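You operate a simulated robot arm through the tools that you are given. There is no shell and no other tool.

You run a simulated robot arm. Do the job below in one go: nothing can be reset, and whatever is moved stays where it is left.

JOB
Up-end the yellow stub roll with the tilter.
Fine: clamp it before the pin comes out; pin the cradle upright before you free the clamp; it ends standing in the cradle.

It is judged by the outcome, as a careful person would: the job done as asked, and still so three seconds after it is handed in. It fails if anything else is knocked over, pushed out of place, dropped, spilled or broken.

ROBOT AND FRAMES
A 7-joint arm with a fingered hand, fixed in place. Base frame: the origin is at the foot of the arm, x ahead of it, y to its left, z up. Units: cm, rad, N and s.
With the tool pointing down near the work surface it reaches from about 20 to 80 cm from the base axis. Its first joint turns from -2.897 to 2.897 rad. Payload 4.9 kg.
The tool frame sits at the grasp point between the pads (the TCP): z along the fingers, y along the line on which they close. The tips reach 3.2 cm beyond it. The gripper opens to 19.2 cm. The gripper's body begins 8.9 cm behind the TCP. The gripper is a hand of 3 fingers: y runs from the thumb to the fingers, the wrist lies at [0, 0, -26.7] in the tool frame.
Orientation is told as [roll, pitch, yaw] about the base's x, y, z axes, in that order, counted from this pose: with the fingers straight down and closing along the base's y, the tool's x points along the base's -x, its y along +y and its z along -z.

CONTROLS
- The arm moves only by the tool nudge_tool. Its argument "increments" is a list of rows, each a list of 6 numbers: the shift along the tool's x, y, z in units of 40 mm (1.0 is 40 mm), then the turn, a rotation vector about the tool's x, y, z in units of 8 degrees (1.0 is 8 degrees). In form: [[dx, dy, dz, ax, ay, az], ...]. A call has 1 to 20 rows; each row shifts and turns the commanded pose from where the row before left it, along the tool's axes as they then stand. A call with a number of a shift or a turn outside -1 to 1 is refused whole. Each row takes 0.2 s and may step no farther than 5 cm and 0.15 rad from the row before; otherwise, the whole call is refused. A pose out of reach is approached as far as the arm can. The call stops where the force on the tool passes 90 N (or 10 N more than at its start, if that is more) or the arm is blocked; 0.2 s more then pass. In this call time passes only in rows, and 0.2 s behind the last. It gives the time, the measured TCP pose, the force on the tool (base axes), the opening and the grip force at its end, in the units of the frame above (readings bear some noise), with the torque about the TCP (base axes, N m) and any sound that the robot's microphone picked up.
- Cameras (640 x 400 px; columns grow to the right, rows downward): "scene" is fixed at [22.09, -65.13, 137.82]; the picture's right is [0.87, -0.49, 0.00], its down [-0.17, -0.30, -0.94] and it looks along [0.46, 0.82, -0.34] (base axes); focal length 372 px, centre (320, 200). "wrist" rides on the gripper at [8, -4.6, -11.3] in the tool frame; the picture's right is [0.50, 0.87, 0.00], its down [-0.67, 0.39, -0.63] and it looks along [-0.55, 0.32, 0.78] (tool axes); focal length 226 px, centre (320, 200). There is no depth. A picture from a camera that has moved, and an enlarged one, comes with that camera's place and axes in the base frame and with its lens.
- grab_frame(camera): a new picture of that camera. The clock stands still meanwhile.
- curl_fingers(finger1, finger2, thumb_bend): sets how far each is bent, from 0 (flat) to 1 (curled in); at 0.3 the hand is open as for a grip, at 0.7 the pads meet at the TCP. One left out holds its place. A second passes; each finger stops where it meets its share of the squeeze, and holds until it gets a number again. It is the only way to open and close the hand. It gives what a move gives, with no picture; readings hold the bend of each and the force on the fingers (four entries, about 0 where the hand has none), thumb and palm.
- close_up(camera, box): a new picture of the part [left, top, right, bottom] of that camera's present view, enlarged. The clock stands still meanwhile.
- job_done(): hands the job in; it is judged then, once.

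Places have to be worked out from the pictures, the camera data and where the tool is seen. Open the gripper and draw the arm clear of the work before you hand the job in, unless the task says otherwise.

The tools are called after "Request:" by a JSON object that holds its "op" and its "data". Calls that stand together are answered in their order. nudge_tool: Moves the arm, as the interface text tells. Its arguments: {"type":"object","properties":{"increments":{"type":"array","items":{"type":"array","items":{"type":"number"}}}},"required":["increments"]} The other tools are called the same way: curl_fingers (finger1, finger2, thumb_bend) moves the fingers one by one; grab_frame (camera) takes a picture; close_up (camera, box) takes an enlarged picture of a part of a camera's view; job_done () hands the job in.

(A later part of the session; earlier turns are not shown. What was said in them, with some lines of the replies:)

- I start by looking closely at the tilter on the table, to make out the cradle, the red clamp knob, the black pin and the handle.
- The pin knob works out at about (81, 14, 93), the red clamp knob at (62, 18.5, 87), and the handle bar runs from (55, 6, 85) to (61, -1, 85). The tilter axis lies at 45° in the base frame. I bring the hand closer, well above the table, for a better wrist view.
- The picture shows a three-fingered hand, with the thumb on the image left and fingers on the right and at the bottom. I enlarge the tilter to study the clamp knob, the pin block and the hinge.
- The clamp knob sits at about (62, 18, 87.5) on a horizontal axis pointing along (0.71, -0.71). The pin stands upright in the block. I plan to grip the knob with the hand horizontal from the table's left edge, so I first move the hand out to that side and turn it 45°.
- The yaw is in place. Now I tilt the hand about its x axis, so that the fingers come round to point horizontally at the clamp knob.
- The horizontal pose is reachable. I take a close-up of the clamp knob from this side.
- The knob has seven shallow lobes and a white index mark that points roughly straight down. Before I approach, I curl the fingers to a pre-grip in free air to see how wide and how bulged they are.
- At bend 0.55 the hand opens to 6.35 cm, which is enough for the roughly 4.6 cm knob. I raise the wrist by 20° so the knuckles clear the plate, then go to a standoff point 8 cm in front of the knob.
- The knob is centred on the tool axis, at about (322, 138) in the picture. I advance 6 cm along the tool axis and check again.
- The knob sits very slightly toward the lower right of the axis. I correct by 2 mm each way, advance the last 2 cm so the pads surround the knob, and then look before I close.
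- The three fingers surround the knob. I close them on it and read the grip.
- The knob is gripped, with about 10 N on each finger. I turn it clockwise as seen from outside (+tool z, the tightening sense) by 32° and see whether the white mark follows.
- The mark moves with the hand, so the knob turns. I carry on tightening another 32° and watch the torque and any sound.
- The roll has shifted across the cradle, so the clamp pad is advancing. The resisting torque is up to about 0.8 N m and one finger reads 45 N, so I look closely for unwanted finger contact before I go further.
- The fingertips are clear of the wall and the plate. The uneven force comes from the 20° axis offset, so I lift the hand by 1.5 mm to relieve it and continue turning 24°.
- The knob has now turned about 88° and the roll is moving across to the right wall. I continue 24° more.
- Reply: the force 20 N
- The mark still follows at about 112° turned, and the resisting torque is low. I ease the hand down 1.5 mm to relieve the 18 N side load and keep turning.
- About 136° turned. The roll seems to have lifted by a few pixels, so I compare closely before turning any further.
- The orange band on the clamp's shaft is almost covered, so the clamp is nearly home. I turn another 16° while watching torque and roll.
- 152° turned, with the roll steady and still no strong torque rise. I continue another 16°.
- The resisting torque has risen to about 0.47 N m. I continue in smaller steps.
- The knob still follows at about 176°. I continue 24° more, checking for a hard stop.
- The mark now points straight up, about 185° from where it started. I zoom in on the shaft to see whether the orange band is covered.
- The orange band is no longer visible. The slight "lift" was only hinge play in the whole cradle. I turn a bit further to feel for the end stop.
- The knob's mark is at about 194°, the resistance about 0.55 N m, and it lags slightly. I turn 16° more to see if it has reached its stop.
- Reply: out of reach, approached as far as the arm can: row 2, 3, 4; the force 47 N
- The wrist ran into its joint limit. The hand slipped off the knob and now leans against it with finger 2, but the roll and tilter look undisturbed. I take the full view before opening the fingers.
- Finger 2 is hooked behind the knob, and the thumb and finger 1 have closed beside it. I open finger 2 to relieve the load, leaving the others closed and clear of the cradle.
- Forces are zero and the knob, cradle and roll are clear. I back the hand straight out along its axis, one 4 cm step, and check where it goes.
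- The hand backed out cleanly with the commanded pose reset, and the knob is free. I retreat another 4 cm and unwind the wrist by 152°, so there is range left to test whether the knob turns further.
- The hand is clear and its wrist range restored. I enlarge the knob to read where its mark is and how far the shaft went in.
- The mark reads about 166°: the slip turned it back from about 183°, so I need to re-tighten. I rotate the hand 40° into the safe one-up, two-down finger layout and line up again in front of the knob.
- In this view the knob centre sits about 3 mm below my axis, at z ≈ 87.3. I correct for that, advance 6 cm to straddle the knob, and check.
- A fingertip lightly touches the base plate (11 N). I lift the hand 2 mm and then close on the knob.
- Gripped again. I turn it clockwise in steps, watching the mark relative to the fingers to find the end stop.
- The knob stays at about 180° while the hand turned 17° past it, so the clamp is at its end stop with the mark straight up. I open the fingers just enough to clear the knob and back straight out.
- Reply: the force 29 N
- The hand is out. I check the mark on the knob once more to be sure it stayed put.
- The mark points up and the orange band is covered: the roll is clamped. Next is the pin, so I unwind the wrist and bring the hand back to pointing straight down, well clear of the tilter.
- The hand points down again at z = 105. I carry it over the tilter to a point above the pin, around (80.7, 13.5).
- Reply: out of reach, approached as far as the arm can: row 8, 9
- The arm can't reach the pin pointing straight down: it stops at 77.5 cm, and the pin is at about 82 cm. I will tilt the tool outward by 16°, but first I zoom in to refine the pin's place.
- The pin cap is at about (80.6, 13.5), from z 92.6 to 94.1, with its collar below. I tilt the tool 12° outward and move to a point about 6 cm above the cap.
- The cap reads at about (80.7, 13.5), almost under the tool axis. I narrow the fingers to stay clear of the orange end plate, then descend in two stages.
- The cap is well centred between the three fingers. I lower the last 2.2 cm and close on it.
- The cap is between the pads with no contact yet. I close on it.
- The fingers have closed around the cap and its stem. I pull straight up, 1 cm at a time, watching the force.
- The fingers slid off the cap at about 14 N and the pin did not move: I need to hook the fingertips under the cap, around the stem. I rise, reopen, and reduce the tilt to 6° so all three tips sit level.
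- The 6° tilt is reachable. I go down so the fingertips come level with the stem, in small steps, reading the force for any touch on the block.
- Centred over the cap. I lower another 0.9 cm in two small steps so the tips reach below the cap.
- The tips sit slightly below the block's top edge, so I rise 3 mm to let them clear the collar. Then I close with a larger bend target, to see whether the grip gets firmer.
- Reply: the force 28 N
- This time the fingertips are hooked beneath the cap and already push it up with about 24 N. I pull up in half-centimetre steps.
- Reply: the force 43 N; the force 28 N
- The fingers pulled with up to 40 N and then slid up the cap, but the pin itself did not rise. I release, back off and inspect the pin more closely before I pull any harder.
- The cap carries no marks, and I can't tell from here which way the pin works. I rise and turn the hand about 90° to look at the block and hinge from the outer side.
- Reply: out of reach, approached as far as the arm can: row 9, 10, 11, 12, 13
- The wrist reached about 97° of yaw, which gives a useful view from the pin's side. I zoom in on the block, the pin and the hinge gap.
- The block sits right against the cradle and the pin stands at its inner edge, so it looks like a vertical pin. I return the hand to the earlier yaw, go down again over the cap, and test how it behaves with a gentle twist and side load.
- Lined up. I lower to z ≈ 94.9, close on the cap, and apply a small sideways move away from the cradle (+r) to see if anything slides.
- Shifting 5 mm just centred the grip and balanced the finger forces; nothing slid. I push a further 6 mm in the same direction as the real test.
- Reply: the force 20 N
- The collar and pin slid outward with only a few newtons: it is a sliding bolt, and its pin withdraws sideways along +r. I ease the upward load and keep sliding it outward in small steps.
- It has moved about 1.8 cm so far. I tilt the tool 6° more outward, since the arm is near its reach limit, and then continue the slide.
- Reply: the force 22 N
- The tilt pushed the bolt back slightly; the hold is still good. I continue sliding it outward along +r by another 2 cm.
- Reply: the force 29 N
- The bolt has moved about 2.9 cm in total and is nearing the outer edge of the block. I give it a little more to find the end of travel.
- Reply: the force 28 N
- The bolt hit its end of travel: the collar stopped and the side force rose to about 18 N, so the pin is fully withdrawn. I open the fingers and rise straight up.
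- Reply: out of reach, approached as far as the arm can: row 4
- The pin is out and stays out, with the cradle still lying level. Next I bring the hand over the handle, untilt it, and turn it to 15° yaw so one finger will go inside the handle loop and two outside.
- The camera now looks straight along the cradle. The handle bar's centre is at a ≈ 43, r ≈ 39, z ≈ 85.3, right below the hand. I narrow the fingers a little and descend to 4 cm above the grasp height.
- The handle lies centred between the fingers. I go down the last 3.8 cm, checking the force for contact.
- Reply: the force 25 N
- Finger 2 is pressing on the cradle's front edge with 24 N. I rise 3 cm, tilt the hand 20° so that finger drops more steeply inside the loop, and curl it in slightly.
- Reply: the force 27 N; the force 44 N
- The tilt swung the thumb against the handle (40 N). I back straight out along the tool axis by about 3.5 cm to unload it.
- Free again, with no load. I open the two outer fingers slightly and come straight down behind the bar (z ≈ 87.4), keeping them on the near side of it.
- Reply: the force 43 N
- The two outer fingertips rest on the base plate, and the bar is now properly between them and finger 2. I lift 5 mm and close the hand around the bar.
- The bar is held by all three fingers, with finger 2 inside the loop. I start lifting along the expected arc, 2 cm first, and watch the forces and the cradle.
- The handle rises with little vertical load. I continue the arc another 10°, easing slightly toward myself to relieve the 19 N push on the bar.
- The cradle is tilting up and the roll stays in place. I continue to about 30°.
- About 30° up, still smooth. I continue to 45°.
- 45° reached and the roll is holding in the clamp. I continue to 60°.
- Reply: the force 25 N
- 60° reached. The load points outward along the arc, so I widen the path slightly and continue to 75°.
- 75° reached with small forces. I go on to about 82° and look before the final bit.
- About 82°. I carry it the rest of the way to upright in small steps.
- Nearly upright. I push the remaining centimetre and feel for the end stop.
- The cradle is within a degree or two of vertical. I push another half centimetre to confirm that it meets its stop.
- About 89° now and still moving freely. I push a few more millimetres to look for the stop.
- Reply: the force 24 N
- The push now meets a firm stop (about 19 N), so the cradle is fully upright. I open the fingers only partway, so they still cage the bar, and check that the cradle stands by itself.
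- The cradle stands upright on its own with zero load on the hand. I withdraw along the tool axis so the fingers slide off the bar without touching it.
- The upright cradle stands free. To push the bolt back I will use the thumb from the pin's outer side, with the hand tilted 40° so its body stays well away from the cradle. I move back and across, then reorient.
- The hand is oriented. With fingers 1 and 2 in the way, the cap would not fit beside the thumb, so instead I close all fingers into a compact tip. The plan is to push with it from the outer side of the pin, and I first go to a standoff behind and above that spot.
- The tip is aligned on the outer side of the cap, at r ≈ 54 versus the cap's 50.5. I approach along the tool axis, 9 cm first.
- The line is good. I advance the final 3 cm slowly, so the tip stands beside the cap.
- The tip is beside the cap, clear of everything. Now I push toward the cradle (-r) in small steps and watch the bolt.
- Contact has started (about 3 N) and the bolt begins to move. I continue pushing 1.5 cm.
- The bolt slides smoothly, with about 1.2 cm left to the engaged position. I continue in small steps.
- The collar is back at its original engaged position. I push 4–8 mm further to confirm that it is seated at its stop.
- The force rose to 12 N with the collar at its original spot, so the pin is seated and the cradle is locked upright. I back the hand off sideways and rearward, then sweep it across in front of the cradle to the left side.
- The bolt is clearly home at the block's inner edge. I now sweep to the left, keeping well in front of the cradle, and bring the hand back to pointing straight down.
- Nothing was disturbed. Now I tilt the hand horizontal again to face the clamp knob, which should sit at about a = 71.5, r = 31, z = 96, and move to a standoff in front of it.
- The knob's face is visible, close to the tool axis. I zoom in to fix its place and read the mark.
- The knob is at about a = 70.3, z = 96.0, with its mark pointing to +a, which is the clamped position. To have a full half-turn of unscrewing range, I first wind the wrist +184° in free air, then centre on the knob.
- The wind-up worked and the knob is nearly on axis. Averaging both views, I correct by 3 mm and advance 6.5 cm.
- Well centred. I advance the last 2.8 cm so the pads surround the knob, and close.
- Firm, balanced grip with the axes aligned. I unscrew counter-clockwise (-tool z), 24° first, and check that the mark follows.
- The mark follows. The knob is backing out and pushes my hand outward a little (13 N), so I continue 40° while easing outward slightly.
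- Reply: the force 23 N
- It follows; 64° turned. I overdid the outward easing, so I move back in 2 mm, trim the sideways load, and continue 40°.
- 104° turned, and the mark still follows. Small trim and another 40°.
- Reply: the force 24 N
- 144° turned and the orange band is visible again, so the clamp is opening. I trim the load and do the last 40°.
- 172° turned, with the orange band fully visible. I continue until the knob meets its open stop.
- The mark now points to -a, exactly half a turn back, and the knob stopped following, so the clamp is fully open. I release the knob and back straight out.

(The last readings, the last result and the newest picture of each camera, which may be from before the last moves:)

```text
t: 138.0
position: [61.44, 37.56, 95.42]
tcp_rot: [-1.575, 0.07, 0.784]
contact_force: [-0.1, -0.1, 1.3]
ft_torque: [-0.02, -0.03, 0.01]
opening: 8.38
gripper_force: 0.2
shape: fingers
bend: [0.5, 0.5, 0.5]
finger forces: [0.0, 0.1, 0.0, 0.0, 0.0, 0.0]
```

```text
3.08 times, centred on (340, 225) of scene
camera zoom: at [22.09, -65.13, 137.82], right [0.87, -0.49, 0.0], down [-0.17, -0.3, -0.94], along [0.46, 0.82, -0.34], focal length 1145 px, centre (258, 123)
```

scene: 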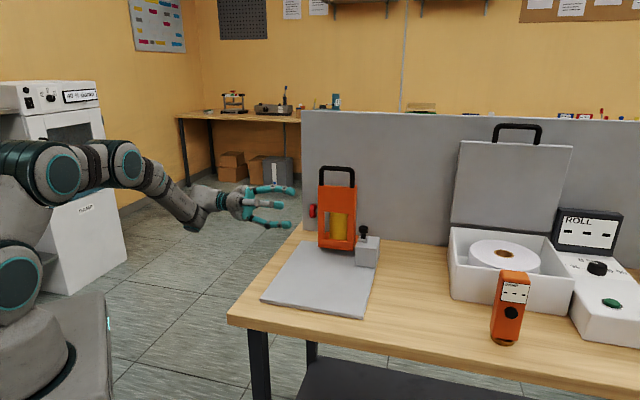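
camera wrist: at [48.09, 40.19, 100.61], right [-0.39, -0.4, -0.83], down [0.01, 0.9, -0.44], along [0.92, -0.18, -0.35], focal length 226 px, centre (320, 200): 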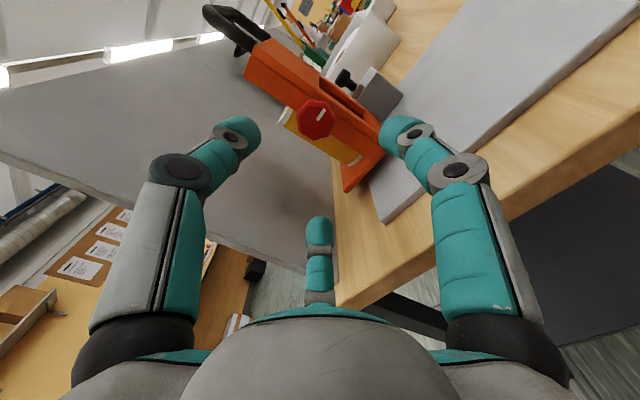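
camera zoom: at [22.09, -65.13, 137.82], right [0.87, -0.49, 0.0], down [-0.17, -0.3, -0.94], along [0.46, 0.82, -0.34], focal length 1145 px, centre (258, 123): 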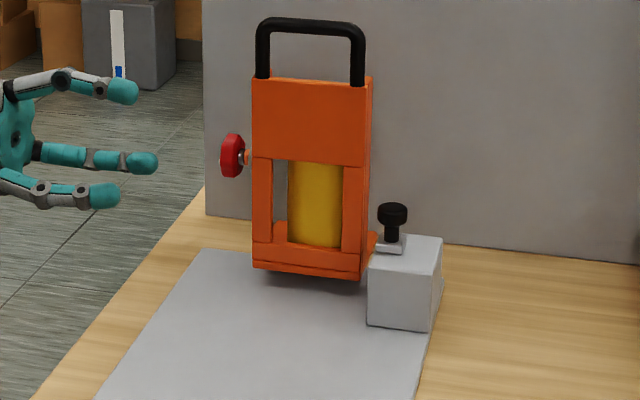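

The hand is clear of the knob. I check that the roll stands in the cradle and that the knob's mark stayed open.

Request:
{"op": "close_up", "data": {"camera": "wrist", "box": [220, 0, 420, 210]}}

Request:
{"op": "close_up", "data": {"camera": "scene", "box": [305, 200, 385, 260]}}

```text
1.90 times, centred on (320, 105) of wrist
camera zoom: at [48.09, 40.19, 100.61], right [-0.39, -0.4, -0.83], down [0.01, 0.9, -0.44], along [0.92, -0.18, -0.35], focal length 431 px, centre (320, 381)
```

zoom: 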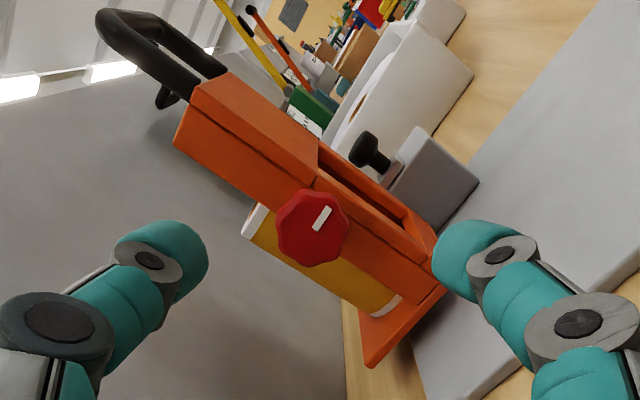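

```text
6.67 times, centred on (345, 230) of scene
camera zoom: at [22.09, -65.13, 137.82], right [0.87, -0.49, 0.0], down [-0.17, -0.3, -0.94], along [0.46, 0.82, -0.34], focal length 2480 px, centre (153, 0)
```

zoom: 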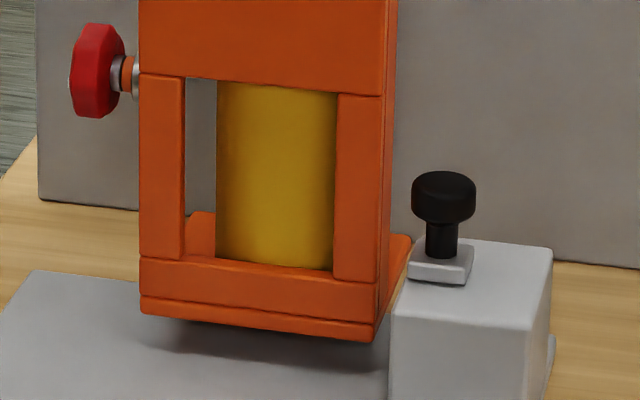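

The roll stands on the end plate, the clamp's orange band shows (free), and the pin is home. I withdraw the arm well away from the work and open the hand.

Request:
{"op": "nudge_tool", "data": {"increments": [[0, 0, -1, 0, 0, 0], [0, 0, -1, 0, 0, 0], [0.5, 0, -0.7, 0, 0, 0], [0.5, -0.7, 0, 0, 0, 0], [0.5, -0.7, 0, 0, 0, 0], [0.5, -0.7, 0, 0, 0, 0], [0.5, -0.7, 0, 0, 0, 0]]}}

Request:
{"op": "curl_fingers", "data": {"finger1": 0.3, "finger2": 0.3, "thumb_bend": 0.3}}

Request:
{"op": "grab_frame", "data": {"camera": "scene"}}

Request:
{"op": "close_up", "data": {"camera": "scene", "box": [280, 150, 400, 290]}}

```text
t: 139.6
position: [47.12, 38.6, 107.37]
tcp_rot: [-1.576, 0.074, 0.785]
contact_force: [0.3, -0.4, -0.5]
ft_torque: [-0.05, 0.0, 0.0]
opening: 8.39
gripper_force: 0.0
shape: fingers
bend: [0.5, 0.5, 0.5]
finger forces: [0.0, 0.1, 0.0, 0.0, 0.1, 0.0]
```

```text
t: 140.6
position: [47.19, 38.56, 107.33]
tcp_rot: [-1.574, 0.07, 0.785]
contact_force: [0.4, 0.5, -0.2]
ft_torque: [-0.02, 0.03, -0.01]
opening: 16.75
gripper_force: 0.1
shape: fingers
bend: [0.3, 0.3, 0.3]
finger forces: [0.1, 0.0, 0.0, 0.0, 0.0, 0.1]
```

```text
taken
```

scene: 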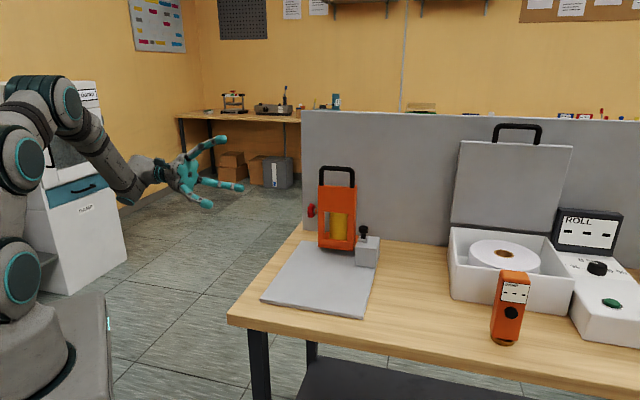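

```text
2.86 times, centred on (340, 220) of scene
camera zoom: at [22.09, -65.13, 137.82], right [0.87, -0.49, 0.0], down [-0.17, -0.3, -0.94], along [0.46, 0.82, -0.34], focal length 1063 px, centre (263, 143)
```

zoom: 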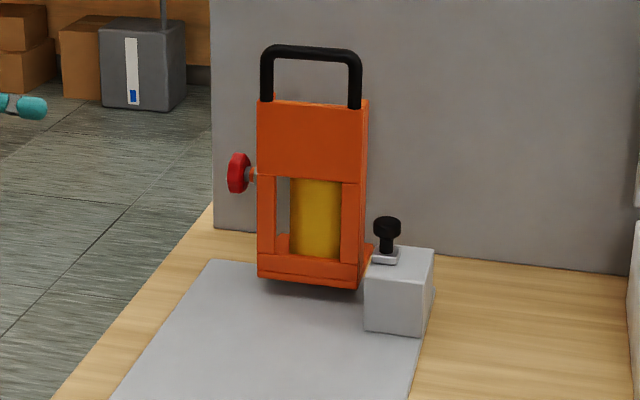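

The job looks complete. The cradle is upright and pinned, the clamp is open, and the roll stands in the cradle. The hand is open and clear, and nothing else on the bench has moved, so I hand it in.

Request:
{"op": "job_done", "data": {}}

```text
The job is handed in.
```

The yellow stub roll is up-ended and standing in the tilter's cradle, and I have handed the job in. I have not had the verdict.

- **Clamp before pin:** I turned the red knob to its stop before drawing the pin. My first grip slipped when the wrist reached its limit, so I gripped the knob again and re-tightened it.
- **Pin:** It slides sideways rather than lifting. My first tries pulled upward with up to 40 N and did not move it; after that it slid out easily.
- **Tilt and re-pin:** I raised the cradle by its handle until it met its stop, then pushed the pin back to its original engaged position before touching the clamp.
- **Release:** I unscrewed the clamp the full half turn to its open stop. The last pictures show the roll standing on the end plate.

Some of the contacts were harder than I meant. A finger was dragged against the knob at about 45 N when the first grip slipped, and the thumb pressed on the handle at about 40 N while I was lining up the grasp. The base plate and the other bench items look unmoved, and the arm is open and clear of the work.
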